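You operate a simulated robot arm through the tools that you are given. There is no shell and no other tool.

You run a simulated robot arm. Do the job below in one go: nothing can be reset, and whatever is moved stays where it is left.

## Task
Dock the grey headset pack, switch on, dial the channel that it shows and set the volume to MID.
Fine: use slot two; don't press LINK; leave the other packs alone.

The check looks at the end state, three seconds after you hand in, the way a careful person would. Anything else that was tipped, shoved, dropped, spilled or broken makes it a failure.

## Robot
A 6-joint arm with a two-finger parallel gripper, fixed in place. Base frame: the origin is at the foot of the arm, x ahead of it, y to its left, z up; the work surface is at about z = 0.86. Units: m, degrees, N and s.
With the tool pointing down near the work surface it reaches from about 0.24 to 0.64 m from the base axis. Its first joint turns from -66.0 to 66.0 degrees. Payload 2.7 kg.
The TCP is the grasp point between the finger pads, 0.023 m short of the fingertips. In the tool frame z runs along the fingers and y along their closing line. The gripper opens to 0.094 m. The fingers are 0.038 m wide and 0.01 m thick; the gripper's body (0.054 by 0.096 m) begins 0.039 m behind the TCP.
Orientation is that of the tool frame in the base frame, as [roll, pitch, yaw] about the fixed x, y, z axes, in that order (R = Rz(yaw) Ry(pitch) Rx(roll)). With the fingers straight down and closing along the base's y, the tool's x points along the base's -x, its y along +y and its z along -z.

## Interface
- The arm moves only by the tool move_arm. Its arguments are lists of equal length, an entry for each row: "offset": the shift along the base's x, y, z in m, a list of three; "rotation": the turn, a rotation vector about the base's x, y, z in degrees, a list of three. In form: {"offset": [[tx, ty, tz], ...], "rotation": [[ax, ay, az], ...]}. A call has 1 to 20 rows; each row shifts and turns the commanded pose from where the row before left it. "hand" is the finger opening in m, from 0 to 0.094, set as the call begins (left out, the last holds). Rows are played at 5 a second. More than 0.05 m and 8.6 degrees between two rows, or a gripper value outside its range, and nothing of the call is played. A pose out of reach is approached as far as the arm can. The call stops where the force on the tool passes 90 N (or 10 N more than at its start, if that is more) or the arm is blocked; 0.2 s more then pass. Each finger travels about 0.045 m/s and halts on what it meets, pressing with about 33 N; the grip force reading is that of the motor and also rises with nothing between the fingers. The clock runs only during rows and for 0.2 s after the last one: add rows that do not move to give the fingers time. The reply holds the time, the measured pose of the TCP, the force on the tool along the base axes, the opening and the grip force, in the units named above and with some noise, with the torque about the TCP (base axes, N m) and any sound that the robot's microphone picked up.
- Cameras (640 x 400 px; columns grow to the right, rows downward): "scene" is fixed at [0.0782, -0.4316, 1.4134]; the picture's right is [0.77, -0.64, 0.00], its down [-0.31, -0.37, -0.88] and it looks along [0.56, 0.67, -0.48] (base axes); focal length 336 px, centre (320, 200). "wrist" rides on the gripper at [0.086, 0.016, -0.074] in the tool frame; the picture's right is [-0.18, 0.98, 0.00], its down [-0.58, -0.11, -0.81] and it looks along [-0.79, -0.15, 0.59] (tool axes); focal length 243 px, centre (320, 200). There is no depth. A picture from a camera that has moved, and an enlarged one, comes with that camera's place and axes in the base frame and with its lens.
- grab_frame(camera): a new picture of that camera. The clock stands still meanwhile.
- close_up(camera, box): a new picture of the part [left, top, right, bottom] of that camera's present view, enlarged. The clock stands still meanwhile.
- job_done(): hands the job in; it is judged then, once.

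Places have to be worked out from the pictures, the camera data and where the tool is seen. Open the gripper and draw the arm clear of the work before you hand the job in, unless the task says otherwise.

The tools are called after "Emit:" as name(argument=value, ...) on one line, values as JSON. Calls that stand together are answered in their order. move_arm: Moves the arm, as the interface text tells. Its arguments: {"type":"object","properties":{"offset":{"type":"array","items":{"type":"array","items":{"type":"number"}}},"rotation":{"type":"array","items":{"type":"array","items":{"type":"number"}}},"hand":{"type":"number"}},"required":["offset","rotation"]} The other tools are called the same way: grab_frame (camera) takes a picture; close_up (camera, box) takes an enlarged picture of a part of a camera's view; job_done () hands the job in.

At the start:

```text
clock: 0.0
ee_pos: [0.413, 0.0122, 1.2361]
orientation: [180.0, 0.0, -180.0]
wrist_force: [0.6, 0.2, 0.0]
torque: [0.02, -0.03, 0.02]
gripper_width: 0.0938
gripper_force: 0.2
```

scene: 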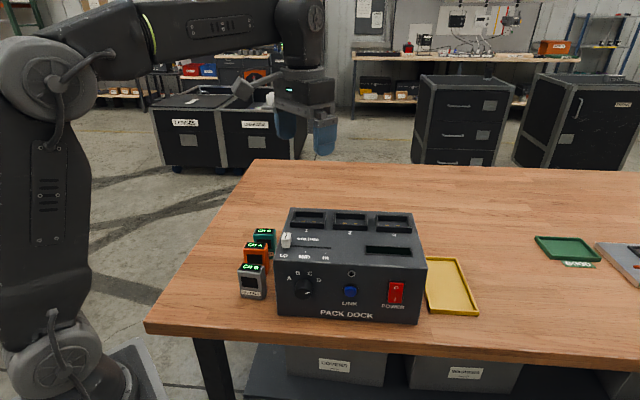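
wrist: 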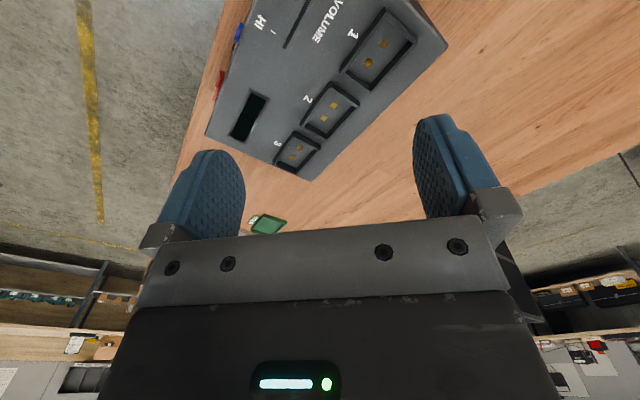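

I see a pack dock with three slots, a volume slider, a channel dial, LINK, POWER and three packs at its left. I'll take enlarged views first to read the labels.

Emit:
close_up(camera="scene", box=[220, 190, 440, 330])

Emit:
close_up(camera="scene", box=[230, 220, 310, 305])

Emit:
close_up(camera="wrist", box=[190, 0, 460, 190])

```text
2.86 times, centred on (330, 260) of scene
camera zoom: at [0.0782, -0.4316, 1.4134], right [0.77, -0.64, 0.0], down [-0.31, -0.37, -0.88], along [0.56, 0.67, -0.48], focal length 960 px, centre (291, 29)
```

zoom: 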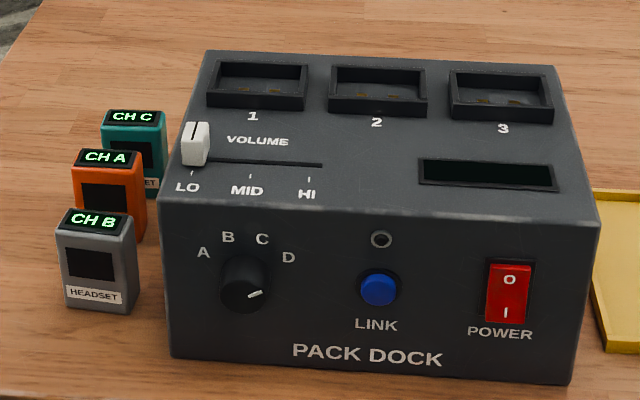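

```text
4.71 times, centred on (270, 262) of scene
camera zoom: at [0.0782, -0.4316, 1.4134], right [0.77, -0.64, 0.0], down [-0.31, -0.37, -0.88], along [0.56, 0.67, -0.48], focal length 1580 px, centre (555, -94)
```

zoom: 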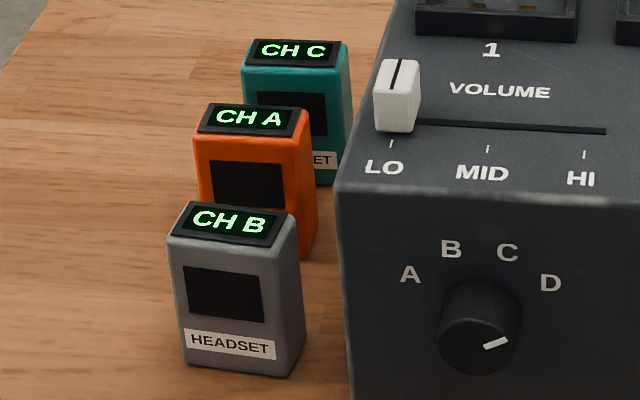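

```text
2.11 times, centred on (325, 95) of wrist
camera zoom: at [0.3271, 0.0282, 1.3104], right [0.18, 0.98, 0.0], down [0.58, -0.11, 0.81], along [0.79, -0.15, -0.59], focal length 511 px, centre (310, 421)
```

zoom: 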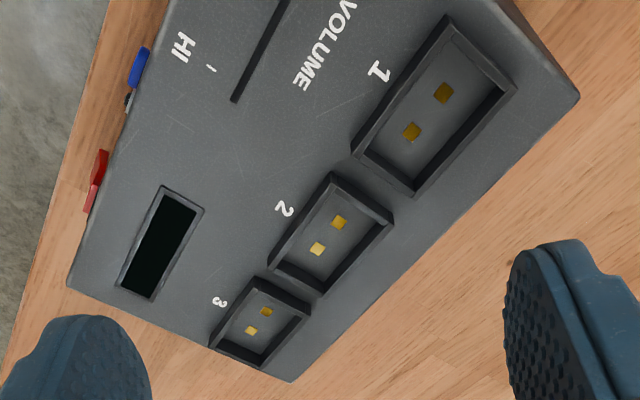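

The grey pack shows CH B, the dial points to about D, and the slider sits at LO. From the scene camera I judge the dock's front edge to run from (0.336, 0.015) to (0.542, -0.191), with its top at about z = 1.00 and the grey pack near (0.32, 0.10). I'll turn the tool 45° to line up with the dock and move over the packs for a closer look.

Emit:
move_arm(offset=[[-0.019, 0.0105, -0.02], [-0.019, 0.0105, -0.02], [-0.019, 0.0105, -0.02], [-0.019, 0.0105, -0.02], [-0.019, 0.0105, -0.02], [-0.018, 0.0105, -0.016]], rotation=[[0, 0, 7.5], [0, 0, 7.5], [0, 0, 7.5], [0, 0, 7.5], [0, 0, 7.5], [0, 0, 7.5]])

Emit:
grab_frame(camera="wrist")

Emit:
grab_frame(camera="scene")

```text
clock: 1.4
ee_pos: [0.3008, 0.0747, 1.1192]
orientation: [179.9, 0.1, -134.8]
wrist_force: [-0.3, 0.0, -0.6]
torque: [0.03, 0.03, 0.03]
gripper_width: 0.0941
gripper_force: 0.2
```

```text
taken
camera wrist: at [0.2289, 0.0248, 1.1937], right [-0.57, 0.82, 0.0], down [0.49, 0.34, 0.81], along [0.66, 0.46, -0.59], focal length 243 px, centre (320, 200)
```

wrist: 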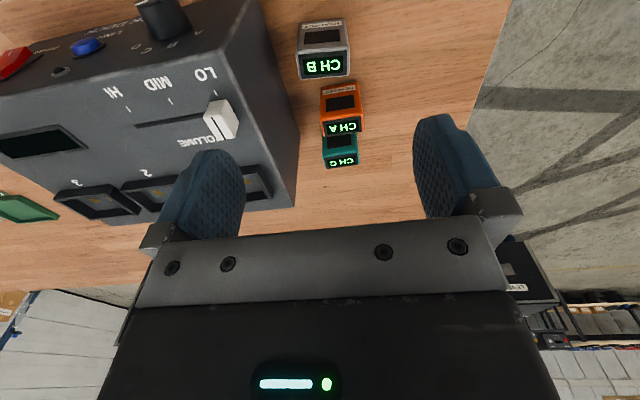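

```text
taken
```

scene: 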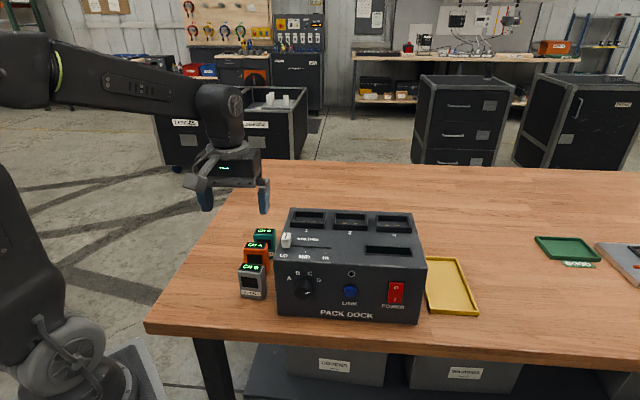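

The packs, dial and slider are all in view now. I'll enlarge the packs, the slots and the slider to measure sizes and gaps.

Emit:
close_up(camera="wrist", box=[270, 10, 400, 180])

Emit:
close_up(camera="wrist", box=[90, 0, 290, 130])

Emit:
close_up(camera="scene", box=[270, 200, 360, 260])

Emit:
close_up(camera="scene", box=[230, 220, 310, 305])

```text
2.35 times, centred on (335, 95) of wrist
camera zoom: at [0.2289, 0.0248, 1.1937], right [-0.57, 0.82, 0.0], down [0.49, 0.34, 0.81], along [0.66, 0.46, -0.59], focal length 571 px, centre (285, 447)
```

zoom: 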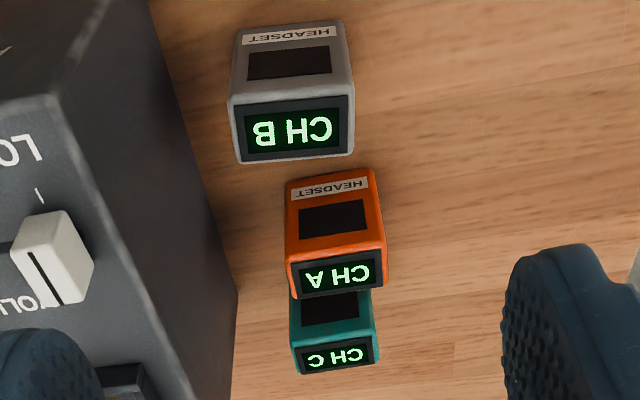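

```text
3.08 times, centred on (190, 65) of wrist
camera zoom: at [0.2289, 0.0248, 1.1937], right [-0.57, 0.82, 0.0], down [0.49, 0.34, 0.81], along [0.66, 0.46, -0.59], focal length 746 px, centre (720, 615)
```

zoom: 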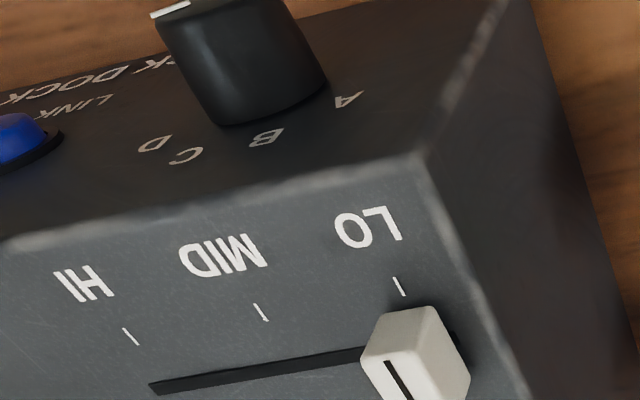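

```text
6.67 times, centred on (315, 230) of scene
camera zoom: at [0.0782, -0.4316, 1.4134], right [0.77, -0.64, 0.0], down [-0.31, -0.37, -0.88], along [0.56, 0.67, -0.48], focal length 2239 px, centre (353, 0)
```

zoom: 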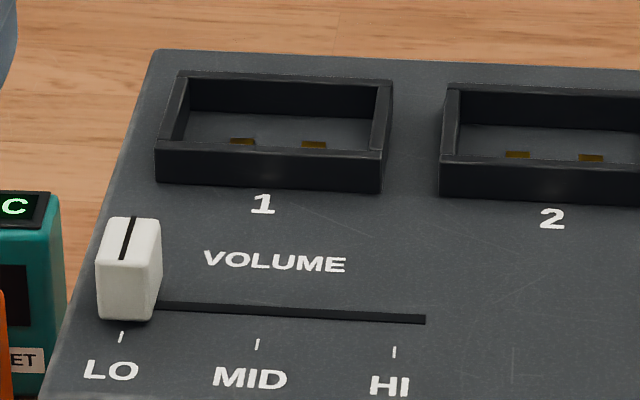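

```text
4.71 times, centred on (270, 262) of scene
camera zoom: at [0.0782, -0.4316, 1.4134], right [0.77, -0.64, 0.0], down [-0.31, -0.37, -0.88], along [0.56, 0.67, -0.48], focal length 1580 px, centre (555, -94)
```

zoom: 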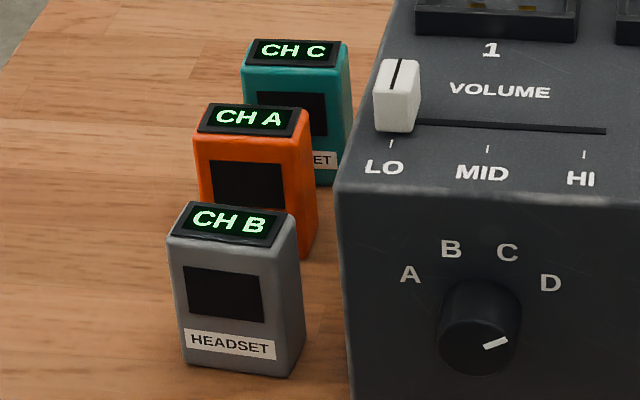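

I judge the grey pack as about 0.051 x 0.025 x 0.08 m, centred near (0.322, 0.095) and turned about -6° from the dock. It has about 5 cm free behind it and about 4 cm to the dock. I'll go above it with the fingers partly open and check the alignment.

Emit:
move_arm(offset=[[0.0053, 0.0051, -0.02], [0.0053, 0.0051, -0.02], [0.0053, 0.0051, -0.02], [0.0053, 0.0051, -0.02], [0, 0, 0]], rotation=[[0, 0, -1.5], [0, 0, -1.5], [0, 0, -1.5], [0, 0, -1.5], [0, 0, 0]], hand=0.075)

Emit:
grab_frame(camera="wrist")

Emit:
close_up(camera="scene", box=[200, 160, 340, 310])

```text
clock: 2.6
ee_pos: [0.3213, 0.0963, 1.0402]
orientation: [-180.0, 0.1, -141.0]
wrist_force: [0.5, 0.3, -0.1]
torque: [-0.02, -0.02, -0.01]
gripper_width: 0.0751
gripper_force: 0.1
```

```text
taken
camera wrist: at [0.2446, 0.0538, 1.1139], right [-0.48, 0.88, 0.0], down [0.52, 0.28, 0.81], along [0.71, 0.38, -0.59], focal length 243 px, centre (320, 200)
```

wrist: 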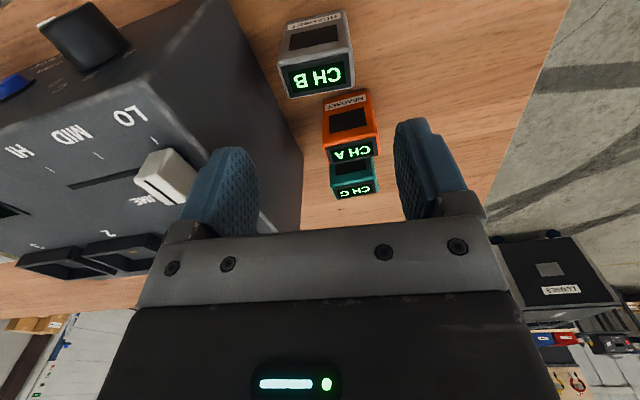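

```text
2.67 times, centred on (270, 235) of scene
camera zoom: at [0.0782, -0.4316, 1.4134], right [0.77, -0.64, 0.0], down [-0.31, -0.37, -0.88], along [0.56, 0.67, -0.48], focal length 896 px, centre (453, 107)
```

zoom: 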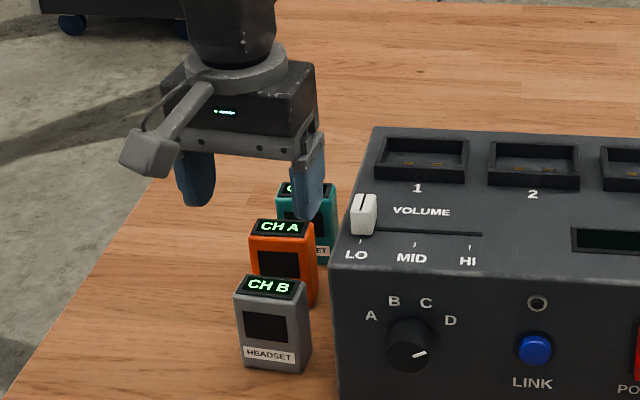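

The gripper is above the packs. I'll enlarge the wrist view to refine where the grey pack stands.

Emit:
close_up(camera="wrist", box=[260, 0, 400, 120])

```text
3.33 times, centred on (330, 60) of wrist
camera zoom: at [0.2446, 0.0538, 1.1139], right [-0.48, 0.88, 0.0], down [0.52, 0.28, 0.81], along [0.71, 0.38, -0.59], focal length 809 px, centre (287, 667)
```

zoom: 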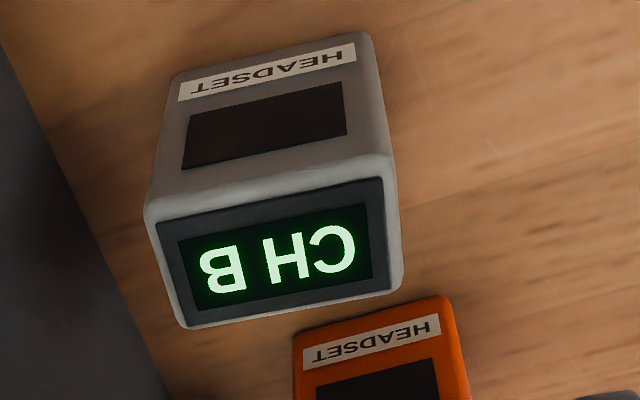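

The refined pack centre is (0.3225, 0.094) with its top at about z = 0.94, and the tool is lined up with it to within 1°. I'll descend straight around it, leaving about 12 mm on each side.

Emit:
move_arm(offset=[[0.0005, -0.0005, -0.02], [0, 0, -0.02], [0, 0, -0.02], [0, 0, -0.02], [0, 0, -0.02], [0, 0, -0.013], [0, 0, -0.013]], rotation=[[0, 0, 0], [0, 0, 0], [0, 0, 0], [0, 0, 0], [0, 0, 0], [0, 0, 0], [0, 0, 0]])

Emit:
grab_frame(camera="wrist")

Emit:
close_up(camera="scene", box=[200, 180, 340, 310])

```text
clock: 4.2
ee_pos: [0.3225, 0.0944, 0.9138]
orientation: [-180.0, 0.1, -141.0]
wrist_force: [-0.2, 0.5, 0.0]
torque: [-0.02, 0.03, -0.01]
gripper_width: 0.0751
gripper_force: 0.0
```

```text
taken
camera wrist: at [0.2451, 0.0526, 0.9882], right [-0.48, 0.88, 0.0], down [0.52, 0.28, 0.81], along [0.71, 0.38, -0.59], focal length 243 px, centre (320, 200)
```

wrist: 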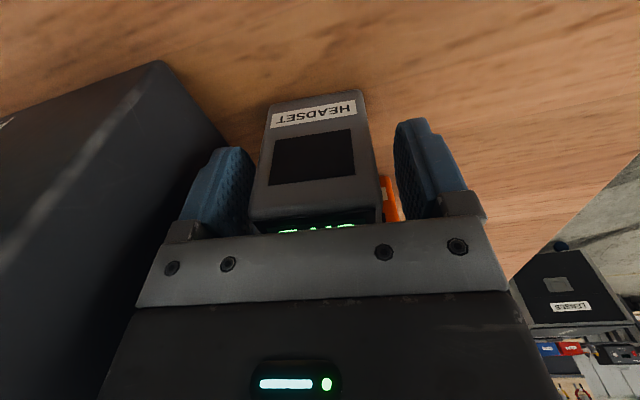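

```text
3.08 times, centred on (270, 245) of scene
camera zoom: at [0.0782, -0.4316, 1.4134], right [0.77, -0.64, 0.0], down [-0.31, -0.37, -0.88], along [0.56, 0.67, -0.48], focal length 1033 px, centre (474, 62)
```

zoom: 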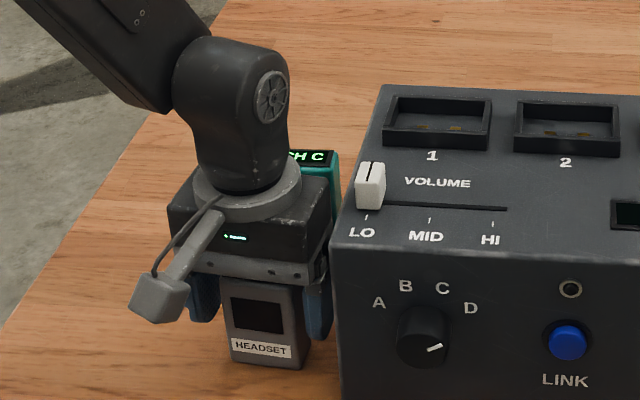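

The fingers stand on either side of the grey pack and nothing else is touched. I'll close on it and wait.

Emit:
move_arm(offset=[[0, 0, 0], [0, 0, 0], [0, 0, 0], [0, 0, 0], [0, 0, 0]], rotation=[[0, 0, 0], [0, 0, 0], [0, 0, 0], [0, 0, 0], [0, 0, 0]], hand=0.03)

Emit:
grab_frame(camera="wrist")

```text
clock: 5.4
ee_pos: [0.3205, 0.0943, 0.9143]
orientation: [179.9, 0.0, -140.8]
wrist_force: [-1.1, 0.0, -0.4]
torque: [-0.02, 0.01, -0.02]
gripper_width: 0.0537
gripper_force: 33.0
```

```text
taken
camera wrist: at [0.2451, 0.0526, 0.9884], right [-0.48, 0.88, 0.0], down [0.52, 0.28, 0.81], along [0.71, 0.38, -0.59], focal length 243 px, centre (320, 200)
```

wrist: 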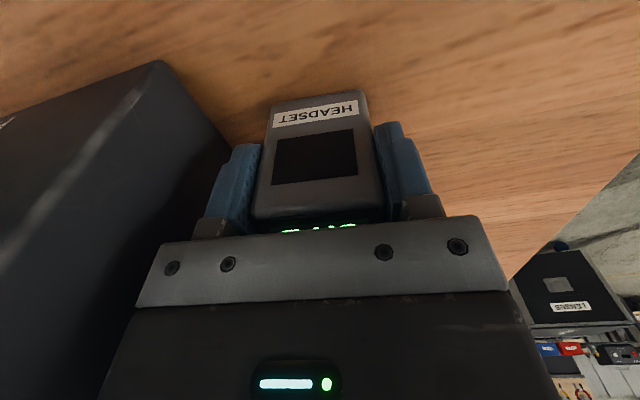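

The grip is firm at 0.0537 m. I'll lift straight up well clear of the dock, turn the pack +6° to match the dock, and check how it hangs.

Emit:
move_arm(offset=[[0, 0, 0.015], [0, 0, 0.03], [0, 0, 0.035], [0, 0, 0.035], [0, 0, 0.035], [0, 0, 0.035], [0, 0, 0.031], [0, 0, 0]], rotation=[[0, 0, 0], [0, 0, 0], [0, 0, 0], [0, 0, 0], [0, 0, 2], [0, 0, 2], [0, 0, 2], [0, 0, 0]])

Emit:
grab_frame(camera="scene")

Emit:
close_up(camera="scene", box=[280, 195, 430, 275])

Emit:
grab_frame(camera="wrist")

```text
clock: 7.2
ee_pos: [0.3202, 0.0955, 1.13]
orientation: [-180.0, 0.0, -134.8]
wrist_force: [0.4, 0.2, -1.6]
torque: [-0.01, 0.01, 0.02]
gripper_width: 0.0536
gripper_force: 33.0
```

```text
taken
```

scene: 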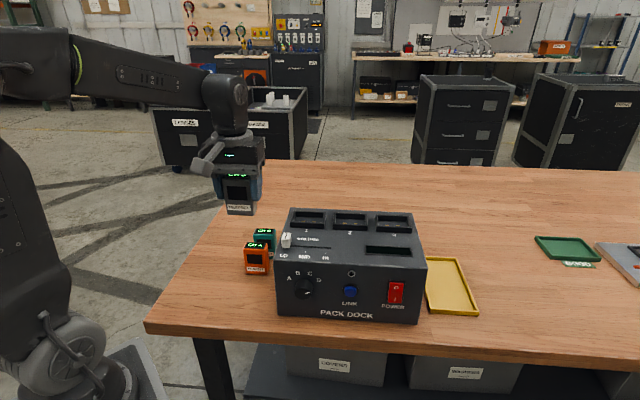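

```text
4.27 times, centred on (355, 235) of scene
camera zoom: at [0.0782, -0.4316, 1.4134], right [0.77, -0.64, 0.0], down [-0.31, -0.37, -0.88], along [0.56, 0.67, -0.48], focal length 1433 px, centre (171, 51)
```

zoom: 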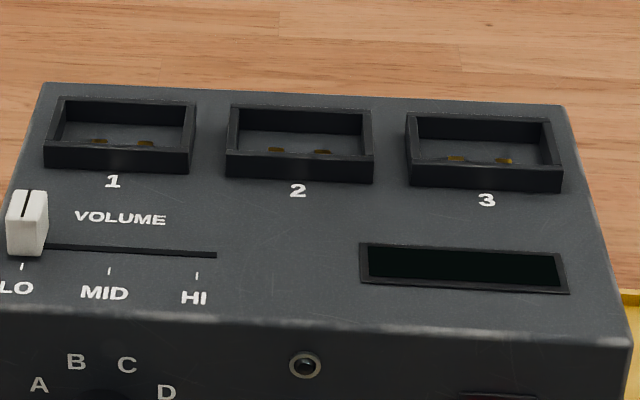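

```text
taken
camera wrist: at [0.2491, 0.0458, 1.2045], right [-0.57, 0.82, 0.0], down [0.49, 0.33, 0.81], along [0.66, 0.46, -0.59], focal length 243 px, centre (320, 200)
```

wrist: 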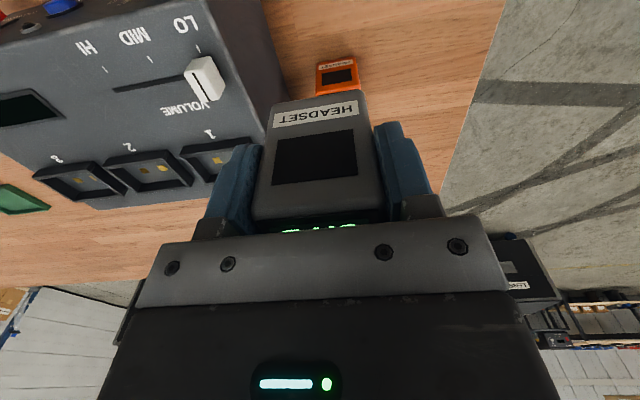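

The pack hangs straight in the grip. Scene and wrist estimates put slot 2's centre near (0.534, 0.009), give or take 6 mm. I'll carry the pack over there high up, then refine with the wrist camera.

Emit:
move_arm(offset=[[0.02, -0.0089, 0], [0.0313, -0.0139, 0], [0.0313, -0.0139, 0], [0.0313, -0.0139, 0], [0.0313, -0.0139, 0], [0.0313, -0.0139, 0], [0.0313, -0.0141, -0.01], [0, 0, 0]], rotation=[[0, 0, 0], [0, 0, 0], [0, 0, 0], [0, 0, 0], [0, 0, 0], [0, 0, 0], [0, 0, 0], [0, 0, 0]])

Emit:
grab_frame(camera="wrist")

Emit:
close_up(camera="scene", box=[280, 130, 430, 270])

```text
clock: 9.0
ee_pos: [0.5289, 0.0014, 1.1208]
orientation: [179.9, -0.1, -134.9]
wrist_force: [0.1, 0.4, -1.5]
torque: [0.04, 0.04, 0.05]
gripper_width: 0.0536
gripper_force: 33.1
```

```text
taken
camera wrist: at [0.4573, -0.0482, 1.1946], right [-0.57, 0.82, 0.0], down [0.49, 0.33, 0.81], along [0.67, 0.46, -0.59], focal length 243 px, centre (320, 200)
```

wrist: 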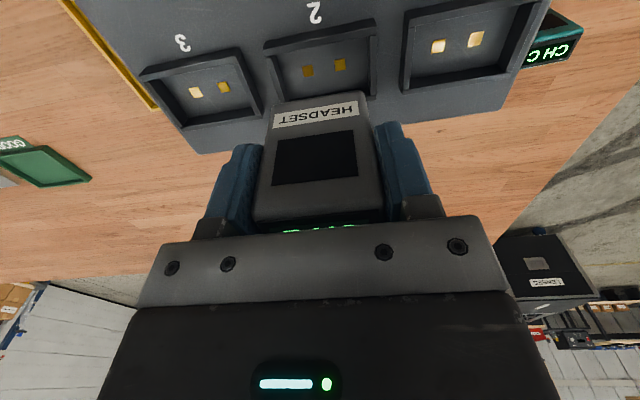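

```text
2.86 times, centred on (355, 200) of scene
camera zoom: at [0.0782, -0.4316, 1.4134], right [0.77, -0.64, 0.0], down [-0.31, -0.37, -0.88], along [0.56, 0.67, -0.48], focal length 960 px, centre (220, 200)
```

zoom: 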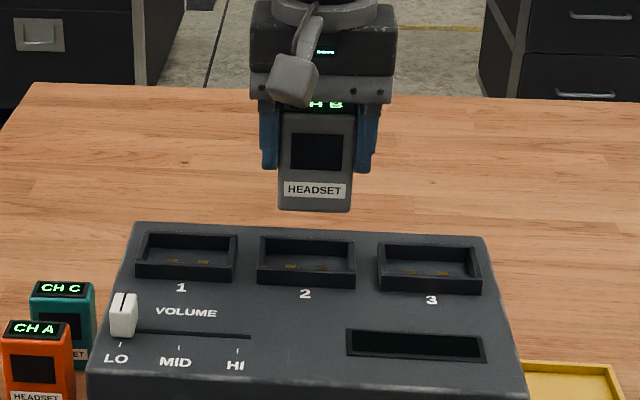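

I can see slot 2 just behind the pack's lower edge. I'll enlarge the wrist view to measure its corners.

Emit:
close_up(camera="wrist", box=[240, 0, 400, 120])

Emit:
close_up(camera="wrist", box=[120, 0, 560, 160])

```text
3.33 times, centred on (320, 60) of wrist
camera zoom: at [0.4573, -0.0482, 1.1946], right [-0.57, 0.82, 0.0], down [0.49, 0.33, 0.81], along [0.67, 0.46, -0.59], focal length 809 px, centre (320, 667)
```

zoom: 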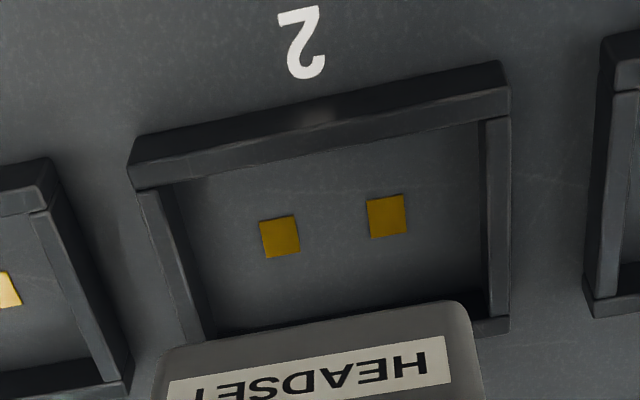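

```text
1.45 times, centred on (340, 80) of wrist
camera zoom: at [0.4573, -0.0482, 1.1946], right [-0.57, 0.82, 0.0], down [0.49, 0.33, 0.81], along [0.67, 0.46, -0.59], focal length 353 px, centre (291, 374)
```

zoom: 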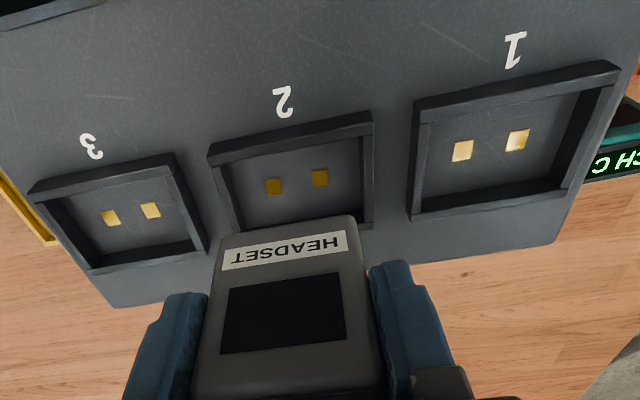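

By the wrist camera, slot 2's centre is about (0.530, 0.0055) and the pack's centre is about (0.530, 0.004). The collar has about 6 mm of play all round. I'll shift 1.7 mm in y, lower to just above the collar and check again.

Emit:
move_arm(offset=[[0, 0.0017, -0.01], [0, 0, -0.015], [0, 0, -0.013], [0, 0, -0.008], [0, 0, 0]], rotation=[[0, 0, 0], [0, 0, 0], [0, 0, 0], [0, 0, 0], [0, 0, 0]])

Emit:
close_up(camera="wrist", box=[220, 0, 420, 140])

Emit:
close_up(camera="scene", box=[310, 160, 410, 250])

```text
clock: 10.2
ee_pos: [0.5293, 0.0028, 1.0745]
orientation: [180.0, 0.0, -135.0]
wrist_force: [0.6, 0.3, -2.1]
torque: [0.01, 0.02, -0.03]
gripper_width: 0.0539
gripper_force: 32.9
```

```text
2.86 times, centred on (320, 70) of wrist
camera zoom: at [0.4572, -0.0463, 1.1482], right [-0.57, 0.82, 0.0], down [0.49, 0.33, 0.81], along [0.67, 0.46, -0.59], focal length 693 px, centre (320, 571)
```

zoom: 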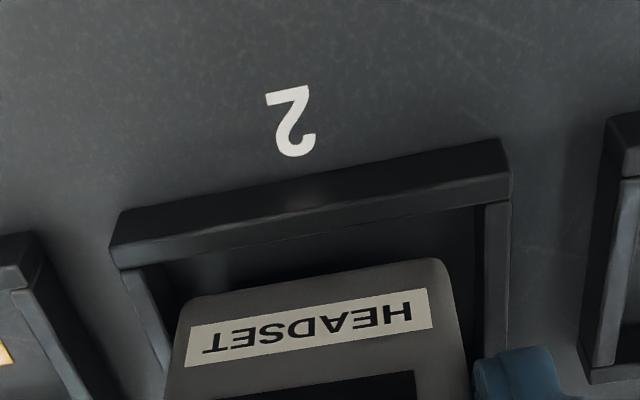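

```text
4.44 times, centred on (360, 205) of scene
camera zoom: at [0.0782, -0.4316, 1.4134], right [0.77, -0.64, 0.0], down [-0.31, -0.37, -0.88], along [0.56, 0.67, -0.48], focal length 1493 px, centre (142, 178)
```

zoom: 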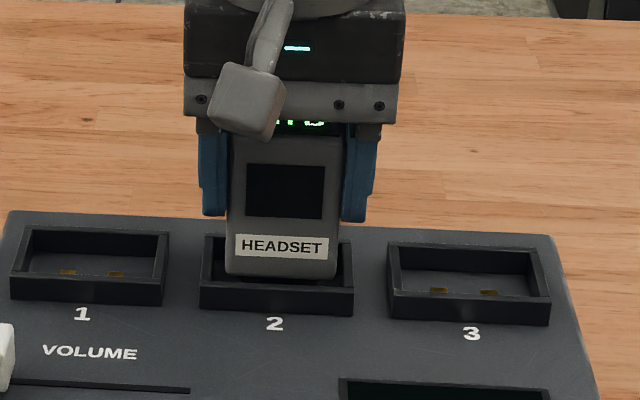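

The pack sits over the slot opening with about 5–6 mm of clearance front and rear and it is centred sideways. I'll lower it into the collar in small steps.

Emit:
move_arm(offset=[[0, 0, -0.005], [0, 0, -0.005], [0, 0, -0.005], [0, 0, -0.001], [0, 0, 0]], rotation=[[0, 0, 0], [0, 0, 0], [0, 0, 0], [0, 0, 0], [0, 0, 0]])

Emit:
close_up(camera="scene", box=[310, 170, 400, 240])

```text
clock: 11.4
ee_pos: [0.5295, 0.0042, 1.0603]
orientation: [-179.6, 0.4, -134.9]
wrist_force: [0.0, 0.3, 29.1]
torque: [0.57, 0.42, -0.02]
gripper_width: 0.0536
gripper_force: 33.3
```

```text
5.71 times, centred on (355, 205) of scene
camera zoom: at [0.0777, -0.4316, 1.4134], right [0.77, -0.64, 0.0], down [-0.31, -0.37, -0.88], along [0.56, 0.67, -0.48], focal length 1919 px, centre (120, 171)
```

zoom: 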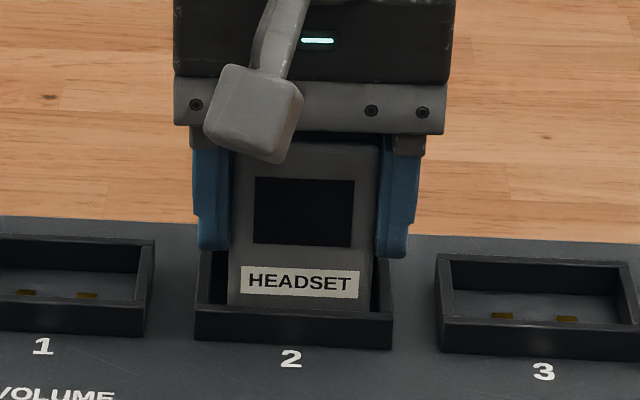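

Contact came at z = 1.060 with 29 N, about 5 mm earlier than my height estimate, and the torque puts it toward the pack's left edge. I'll look closer to see whether it is on the slot floor or on a wall.

Emit:
close_up(camera="scene", box=[332, 200, 378, 230])

Emit:
close_up(camera="wrist", box=[220, 0, 420, 140])

Emit:
grab_frame(camera="scene")

```text
13.33 times, centred on (355, 215) of scene
camera zoom: at [0.0777, -0.4316, 1.4134], right [0.77, -0.64, 0.0], down [-0.31, -0.37, -0.88], along [0.56, 0.67, -0.48], focal length 4478 px, centre (-147, 0)
```

zoom: 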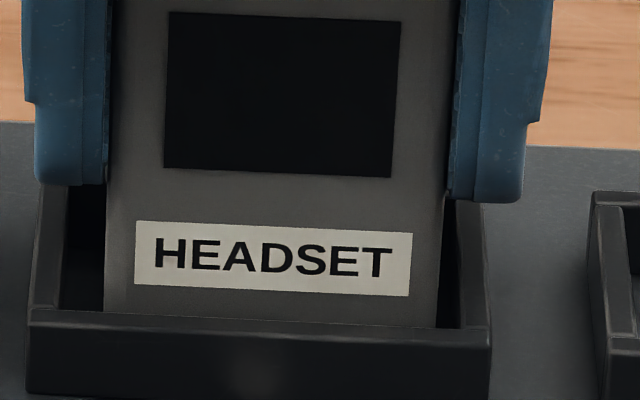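

```text
2.86 times, centred on (320, 70) of wrist
camera zoom: at [0.4573, -0.0459, 1.1345], right [-0.57, 0.82, 0.0], down [0.48, 0.33, 0.81], along [0.67, 0.46, -0.59], focal length 693 px, centre (320, 571)
```

zoom: 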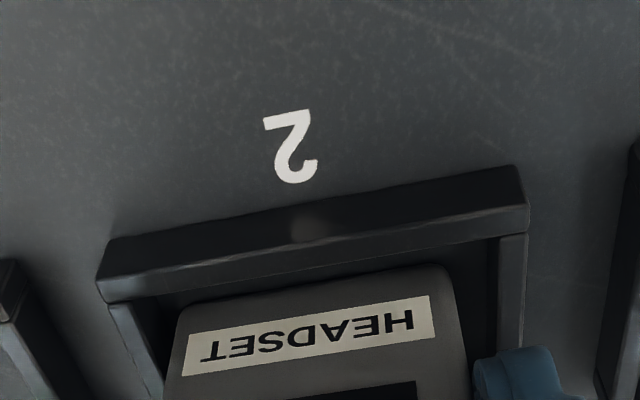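

```text
taken
```

scene: 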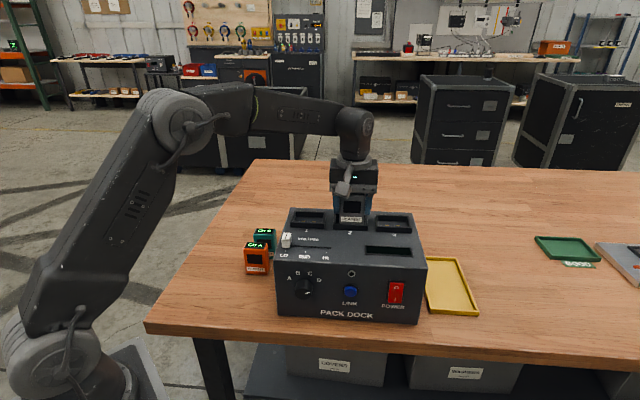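

The pack is inside the collar with even gaps on both sides, its bottom hidden behind the front wall, and the fingertips are well above the collar. So it is resting on the slot floor. I'll relieve the load slightly and release.

Emit:
move_arm(offset=[[0, 0, 0.001], [0, 0, 0.0007], [0, 0, 0]], rotation=[[0, 0, 0], [0, 0, 0], [0, 0, 0]])

Emit:
move_arm(offset=[[0, 0, 0], [0, 0, 0], [0, 0, 0], [0, 0, 0]], rotation=[[0, 0, 0], [0, 0, 0], [0, 0, 0], [0, 0, 0]], hand=0.076)

Emit:
close_up(camera="scene", box=[310, 170, 400, 240])

Emit:
grab_frame(camera="wrist")

```text
clock: 12.2
ee_pos: [0.5295, 0.0043, 1.0602]
orientation: [-179.8, 0.1, -135.0]
wrist_force: [5.3, 0.1, 19.0]
torque: [0.37, -0.38, -0.07]
gripper_width: 0.0537
gripper_force: 32.9
```

```text
clock: 13.2
ee_pos: [0.5289, 0.0042, 1.0597]
orientation: [-180.0, -0.1, -134.9]
wrist_force: [0.0, -1.2, 0.3]
torque: [0.0, -0.02, -0.01]
gripper_width: 0.0759
gripper_force: 0.1
```

```text
5.71 times, centred on (355, 205) of scene
camera zoom: at [0.0782, -0.4316, 1.4134], right [0.77, -0.64, 0.0], down [-0.31, -0.37, -0.88], along [0.56, 0.67, -0.48], focal length 1919 px, centre (120, 171)
```

zoom: 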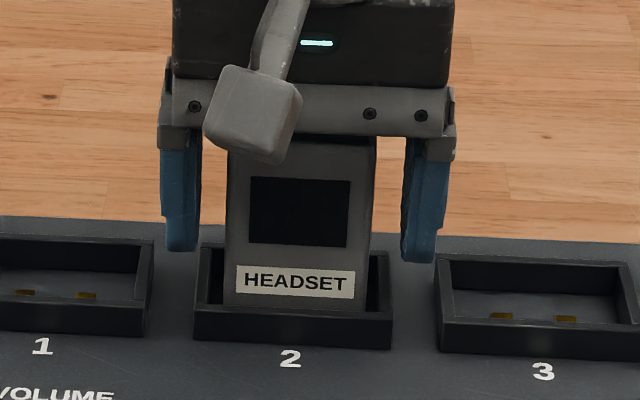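

```text
taken
camera wrist: at [0.4574, -0.0457, 1.1338], right [-0.57, 0.82, 0.0], down [0.49, 0.33, 0.81], along [0.67, 0.46, -0.59], focal length 243 px, centre (320, 200)
```

wrist: 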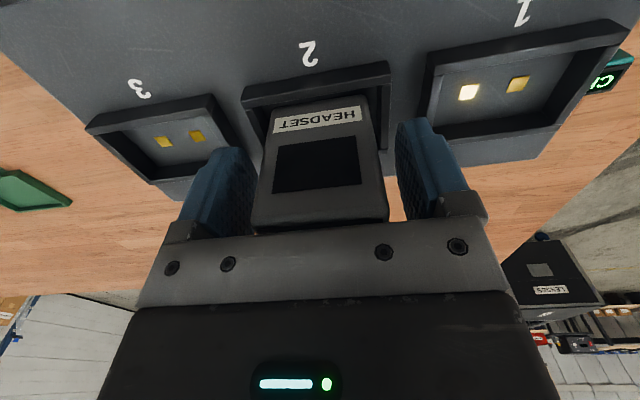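

The pack is released and standing in slot 2. I'll raise the gripper straight up clear of it and look at the result.

Emit:
move_arm(offset=[[0, 0, 0.015], [0, 0, 0.025], [0, 0, 0.035], [0, 0, 0.035], [0, 0, 0.03], [0, 0, 0]], rotation=[[0, 0, 0], [0, 0, 0], [0, 0, 0], [0, 0, 0], [0, 0, 0], [0, 0, 0]])

Emit:
grab_frame(camera="wrist")

Emit:
close_up(camera="scene", box=[270, 160, 430, 330])

```text
clock: 14.6
ee_pos: [0.5281, 0.0045, 1.1995]
orientation: [179.9, 0.0, -134.8]
wrist_force: [0.2, -0.4, -0.9]
torque: [-0.04, 0.0, 0.0]
gripper_width: 0.0762
gripper_force: 0.1
```

```text
taken
camera wrist: at [0.4568, -0.0461, 1.274], right [-0.57, 0.82, 0.0], down [0.49, 0.33, 0.81], along [0.66, 0.46, -0.59], focal length 243 px, centre (320, 200)
```

wrist: 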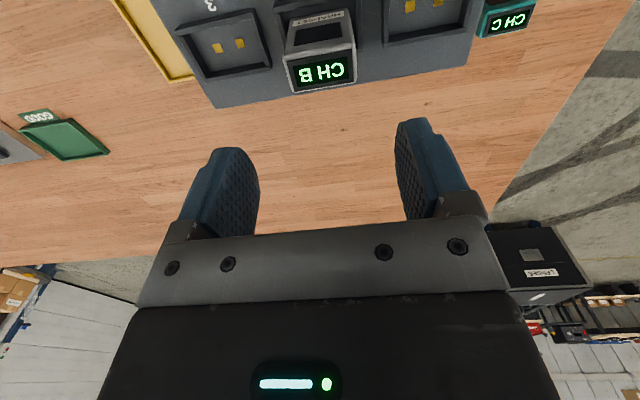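

```text
2.35 times, centred on (350, 245) of scene
camera zoom: at [0.0782, -0.4316, 1.4134], right [0.77, -0.64, 0.0], down [-0.31, -0.37, -0.88], along [0.56, 0.67, -0.48], focal length 790 px, centre (249, 94)
```

zoom: 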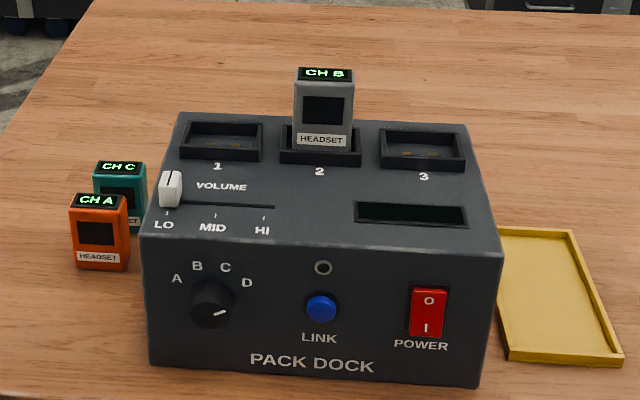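

The pack is docked upright in slot 2 and still shows CH B. Next is the volume slider: I'll move above it, which I estimate near (0.375, 0.027), and measure it with the wrist camera.

Emit:
move_arm(offset=[[-0.026, 0.0033, 0], [-0.035, 0.0043, 0], [-0.035, 0.0043, 0], [-0.035, 0.0043, 0], [-0.025, 0.0033, -0.02], [0, 0, -0.025], [0, 0, -0.025], [0, 0, 0]], rotation=[[0, 0, 0], [0, 0, 0], [0, 0, 0], [0, 0, 0], [0, 0, 0], [0, 0, 0], [0, 0, 0], [0, 0, 0]])

Emit:
grab_frame(camera="wrist")

Emit:
close_up(camera="wrist", box=[180, 0, 440, 160])

```text
clock: 16.4
ee_pos: [0.3736, 0.024, 1.1293]
orientation: [180.0, 0.0, -135.0]
wrist_force: [0.1, 0.3, -0.4]
torque: [0.0, 0.0, -0.01]
gripper_width: 0.0761
gripper_force: 0.0
```

```text
taken
camera wrist: at [0.3017, -0.026, 1.2036], right [-0.57, 0.82, 0.0], down [0.49, 0.33, 0.81], along [0.67, 0.46, -0.59], focal length 243 px, centre (320, 200)
```

wrist: 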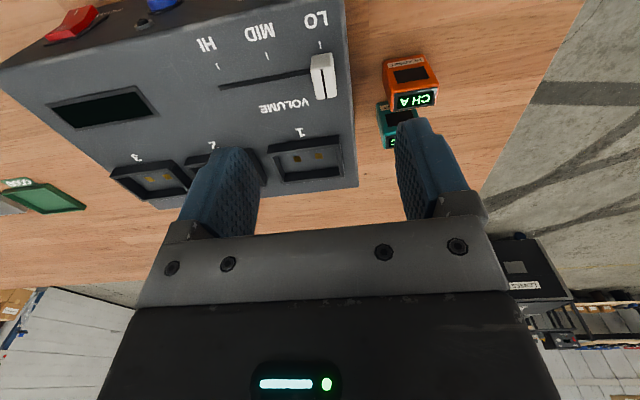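

```text
2.46 times, centred on (310, 80) of wrist
camera zoom: at [0.3017, -0.026, 1.2036], right [-0.57, 0.82, 0.0], down [0.49, 0.33, 0.81], along [0.67, 0.46, -0.59], focal length 597 px, centre (345, 495)
```

zoom: 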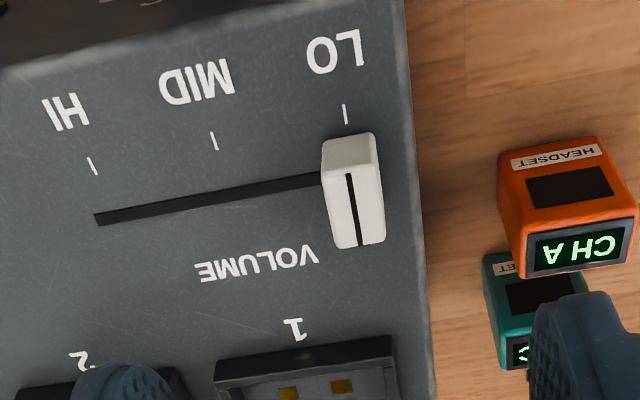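

The slider cap is at about (0.378, 0.031), roughly 16 x 24 mm with its top at z ≈ 1.027. The ticks are 41.3 mm apart along the dock's front direction. I'll come down with the fingers on either side of the cap, tips just above the dock top.

Emit:
move_arm(offset=[[0.0041, 0.007, -0.015], [0, 0, -0.02], [0, 0, -0.02], [0, 0, -0.018], [0, 0, -0.012], [0, 0, -0.007], [0, 0, 0]], rotation=[[0, 0, 0], [0, 0, 0], [0, 0, 0], [0, 0, 0], [0, 0, 0], [0, 0, 0], [0, 0, 0]], hand=0.05)

Emit:
grab_frame(camera="wrist")

Emit:
close_up(camera="scene", box=[240, 190, 360, 280])

```text
clock: 18.0
ee_pos: [0.3771, 0.0312, 1.0369]
orientation: [180.0, 0.2, -134.8]
wrist_force: [-0.1, -0.5, 0.4]
torque: [0.02, -0.01, 0.01]
gripper_width: 0.0499
gripper_force: 0.1
```

```text
taken
camera wrist: at [0.3054, -0.0196, 1.1116], right [-0.57, 0.82, 0.0], down [0.49, 0.33, 0.81], along [0.67, 0.46, -0.59], focal length 243 px, centre (320, 200)
```

wrist: 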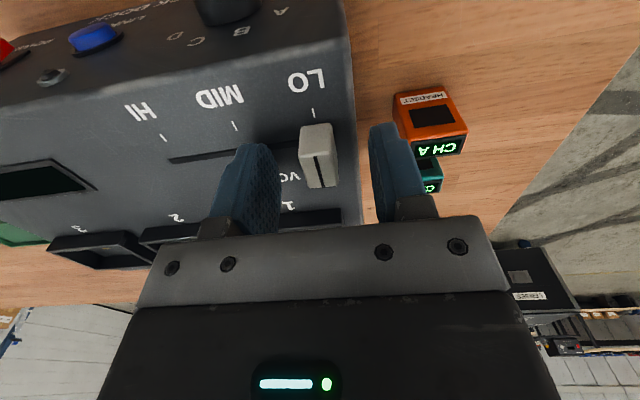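

```text
4.44 times, centred on (300, 235) of scene
camera zoom: at [0.0782, -0.4316, 1.4134], right [0.77, -0.64, 0.0], down [-0.31, -0.37, -0.88], along [0.56, 0.67, -0.48], focal length 1493 px, centre (409, 44)
```

zoom: 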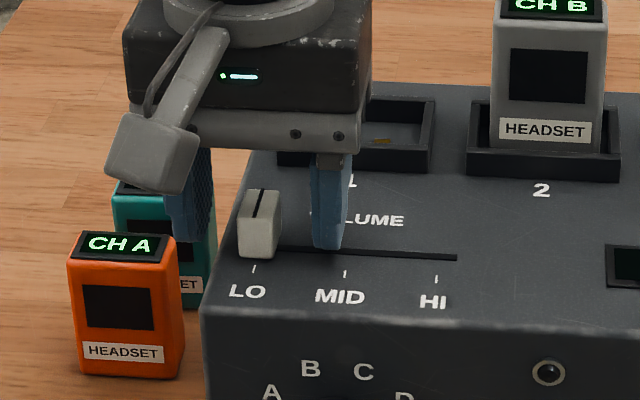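

The cap sits between the fingers exactly under the TCP, and the projected position matches the picture. I'll close on it.

Emit:
move_arm(offset=[[0, 0, 0], [0, 0, 0], [0, 0, 0], [0, 0, 0], [0, 0, 0]], rotation=[[0, 0, 0], [0, 0, 0], [0, 0, 0], [0, 0, 0], [0, 0, 0]], hand=0.01)

Emit:
close_up(camera="scene", box=[250, 200, 340, 270])

Emit:
close_up(camera="wrist", box=[180, 40, 440, 220])

```text
clock: 19.2
ee_pos: [0.3783, 0.0307, 1.0367]
orientation: [180.0, 0.0, -134.9]
wrist_force: [-1.0, 0.1, -0.5]
torque: [0.0, -0.01, -0.07]
gripper_width: 0.0146
gripper_force: 44.5
```

```text
5.71 times, centred on (295, 235) of scene
camera zoom: at [0.0782, -0.4316, 1.4134], right [0.77, -0.64, 0.0], down [-0.31, -0.37, -0.88], along [0.56, 0.67, -0.48], focal length 1919 px, centre (463, 0)
```

zoom: 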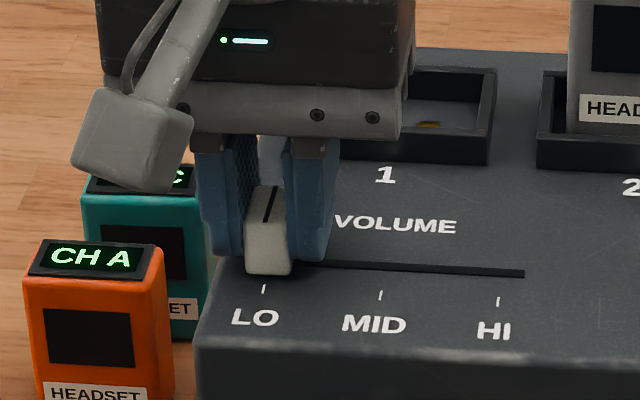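

```text
2.22 times, centred on (310, 130) of wrist
camera zoom: at [0.3054, -0.0196, 1.1118], right [-0.57, 0.82, 0.0], down [0.49, 0.33, 0.81], along [0.67, 0.46, -0.59], focal length 539 px, centre (342, 356)
```

zoom: 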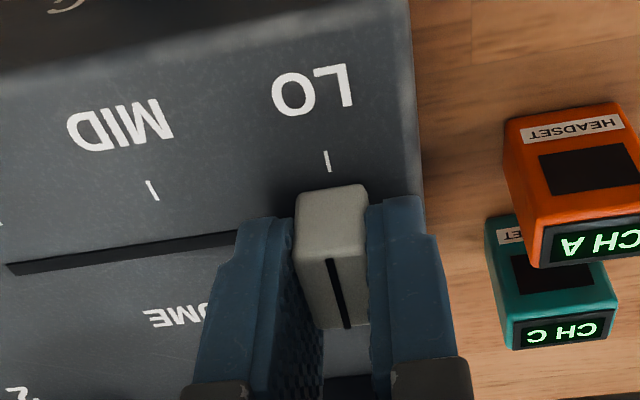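

The cap is gripped at 14.6 mm and lines up with the LO tick. I'll slide it 41 mm along the slot toward MID and compare it with the tick.

Emit:
move_arm(offset=[[0.003, -0.003, 0], [0.005, -0.005, 0], [0.006, -0.006, 0], [0.006, -0.006, 0], [0.005, -0.005, 0], [0.0042, -0.0042, 0], [0, 0, 0], [0, 0, 0]], rotation=[[0, 0, 0], [0, 0, 0], [0, 0, 0], [0, 0, 0], [0, 0, 0], [0, 0, 0], [0, 0, 0], [0, 0, 0]])

Emit:
close_up(camera="scene", box=[260, 200, 350, 270])

Emit:
close_up(camera="wrist", box=[220, 40, 420, 180])

```text
clock: 21.0
ee_pos: [0.4057, 0.0006, 1.0362]
orientation: [180.0, 0.0, -135.0]
wrist_force: [-2.8, -3.6, -6.0]
torque: [-0.18, 0.11, -0.09]
gripper_width: 0.0147
gripper_force: 45.2
```

```text
5.71 times, centred on (305, 235) of scene
camera zoom: at [0.0782, -0.4316, 1.4134], right [0.77, -0.64, 0.0], down [-0.31, -0.37, -0.88], along [0.56, 0.67, -0.48], focal length 1919 px, centre (406, 0)
```

zoom: 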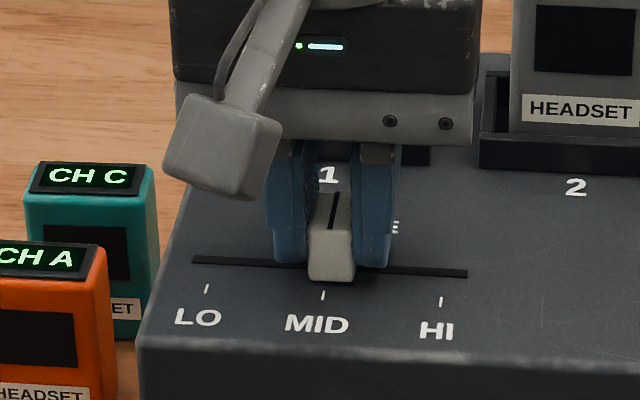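

```text
2.86 times, centred on (320, 110) of wrist
camera zoom: at [0.3349, -0.049, 1.1119], right [-0.57, 0.82, 0.0], down [0.49, 0.33, 0.81], along [0.66, 0.46, -0.59], focal length 693 px, centre (320, 457)
```

zoom: 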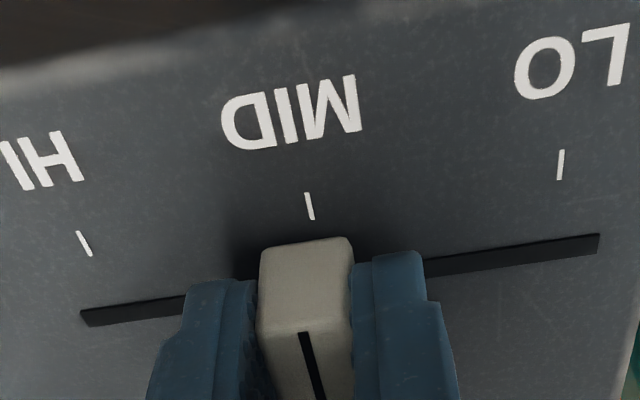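

The cap now stands at MID, but both views put it about 1.5–2 mm past the tick, toward HI. I'll nudge it back 1.8 mm and recheck.

Emit:
move_arm(offset=[[-0.0006, 0.0006, 0], [-0.0007, 0.0007, 0], [0, 0, 0], [0, 0, 0]], rotation=[[0, 0, 0], [0, 0, 0], [0, 0, 0], [0, 0, 0]])

Emit:
close_up(camera="scene", box=[280, 210, 330, 250])

Emit:
close_up(camera="wrist", box=[220, 40, 420, 180])

```text
clock: 22.0
ee_pos: [0.4053, 0.0025, 1.036]
orientation: [180.0, 0.1, -134.9]
wrist_force: [-3.9, -4.6, -6.8]
torque: [-0.01, -0.02, -0.09]
gripper_width: 0.0149
gripper_force: 44.7
```

```text
10.00 times, centred on (305, 230) of scene
camera zoom: at [0.0781, -0.4317, 1.4133], right [0.77, -0.64, 0.0], down [-0.31, -0.37, -0.88], along [0.56, 0.67, -0.48], focal length 3358 px, centre (470, -100)
```

zoom: 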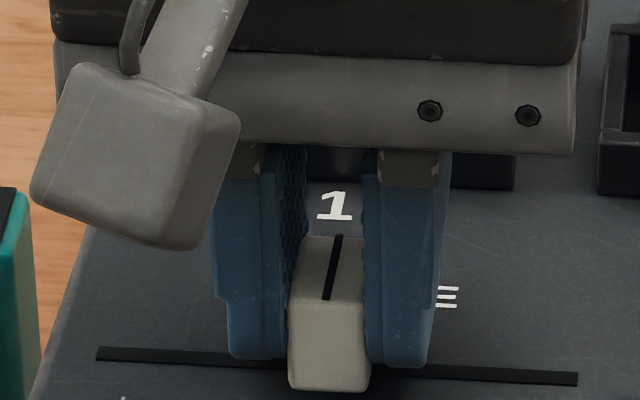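

```text
2.86 times, centred on (320, 110) of wrist
camera zoom: at [0.3334, -0.0474, 1.1119], right [-0.57, 0.82, 0.0], down [0.49, 0.33, 0.81], along [0.66, 0.46, -0.59], focal length 693 px, centre (320, 457)
```

zoom: 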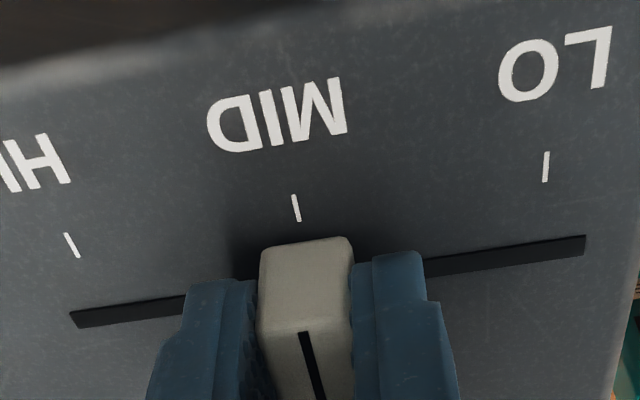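

The wrist view now puts the cap's index line within about 0.5 mm of the MID tick. I'll confirm with the scene camera, including the tick.

Emit:
close_up(camera="scene", box=[275, 220, 335, 260])

```text
10.00 times, centred on (305, 240) of scene
camera zoom: at [0.0781, -0.4317, 1.4133], right [0.77, -0.64, 0.0], down [-0.31, -0.37, -0.88], along [0.56, 0.67, -0.48], focal length 3358 px, centre (470, -200)
```

zoom: 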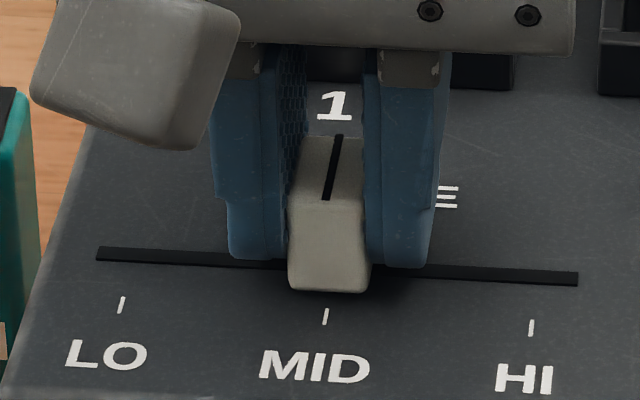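

The scene view agrees: the cap is centred on the MID tick to about half a millimetre. I'll release it and rise straight up.

Emit:
move_arm(offset=[[0, 0, 0], [0, 0, 0], [0, 0, 0], [0, 0, 0], [0, 0, 0.01], [0, 0, 0.025], [0, 0, 0.035], [0, 0, 0.035], [0, 0, 0]], rotation=[[0, 0, 0], [0, 0, 0], [0, 0, 0], [0, 0, 0], [0, 0, 0], [0, 0, 0], [0, 0, 0], [0, 0, 0], [0, 0, 0]], hand=0.045)

Emit:
close_up(camera="scene", box=[260, 200, 440, 330])

Emit:
close_up(camera="wrist", box=[180, 0, 440, 160])

```text
clock: 24.0
ee_pos: [0.4053, 0.0028, 1.1438]
orientation: [-180.0, 0.1, -134.8]
wrist_force: [1.0, 0.4, -0.4]
torque: [-0.01, -0.02, 0.01]
gripper_width: 0.0448
gripper_force: 0.1
```

```text
3.08 times, centred on (350, 265) of scene
camera zoom: at [0.0781, -0.4316, 1.4134], right [0.77, -0.64, 0.0], down [-0.31, -0.37, -0.88], along [0.56, 0.67, -0.48], focal length 1033 px, centre (228, 0)
```

zoom: 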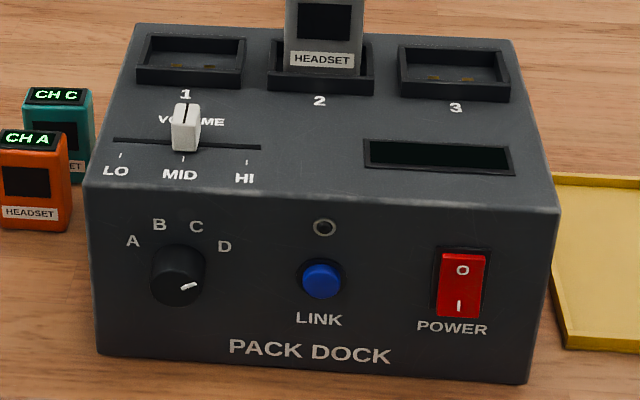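

```text
2.46 times, centred on (310, 80) of wrist
camera zoom: at [0.3341, -0.0466, 1.217], right [-0.57, 0.82, 0.0], down [0.49, 0.33, 0.81], along [0.67, 0.46, -0.59], focal length 597 px, centre (345, 495)
```

zoom: 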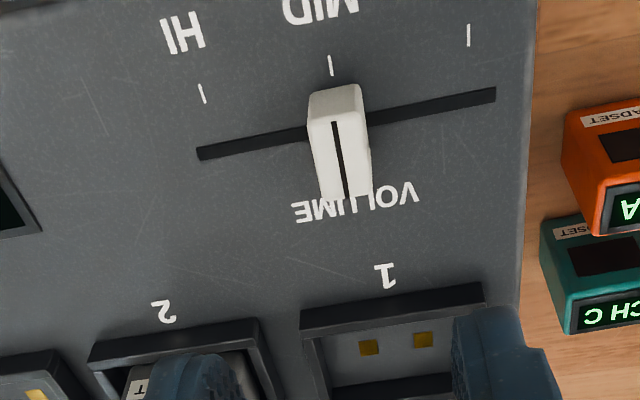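

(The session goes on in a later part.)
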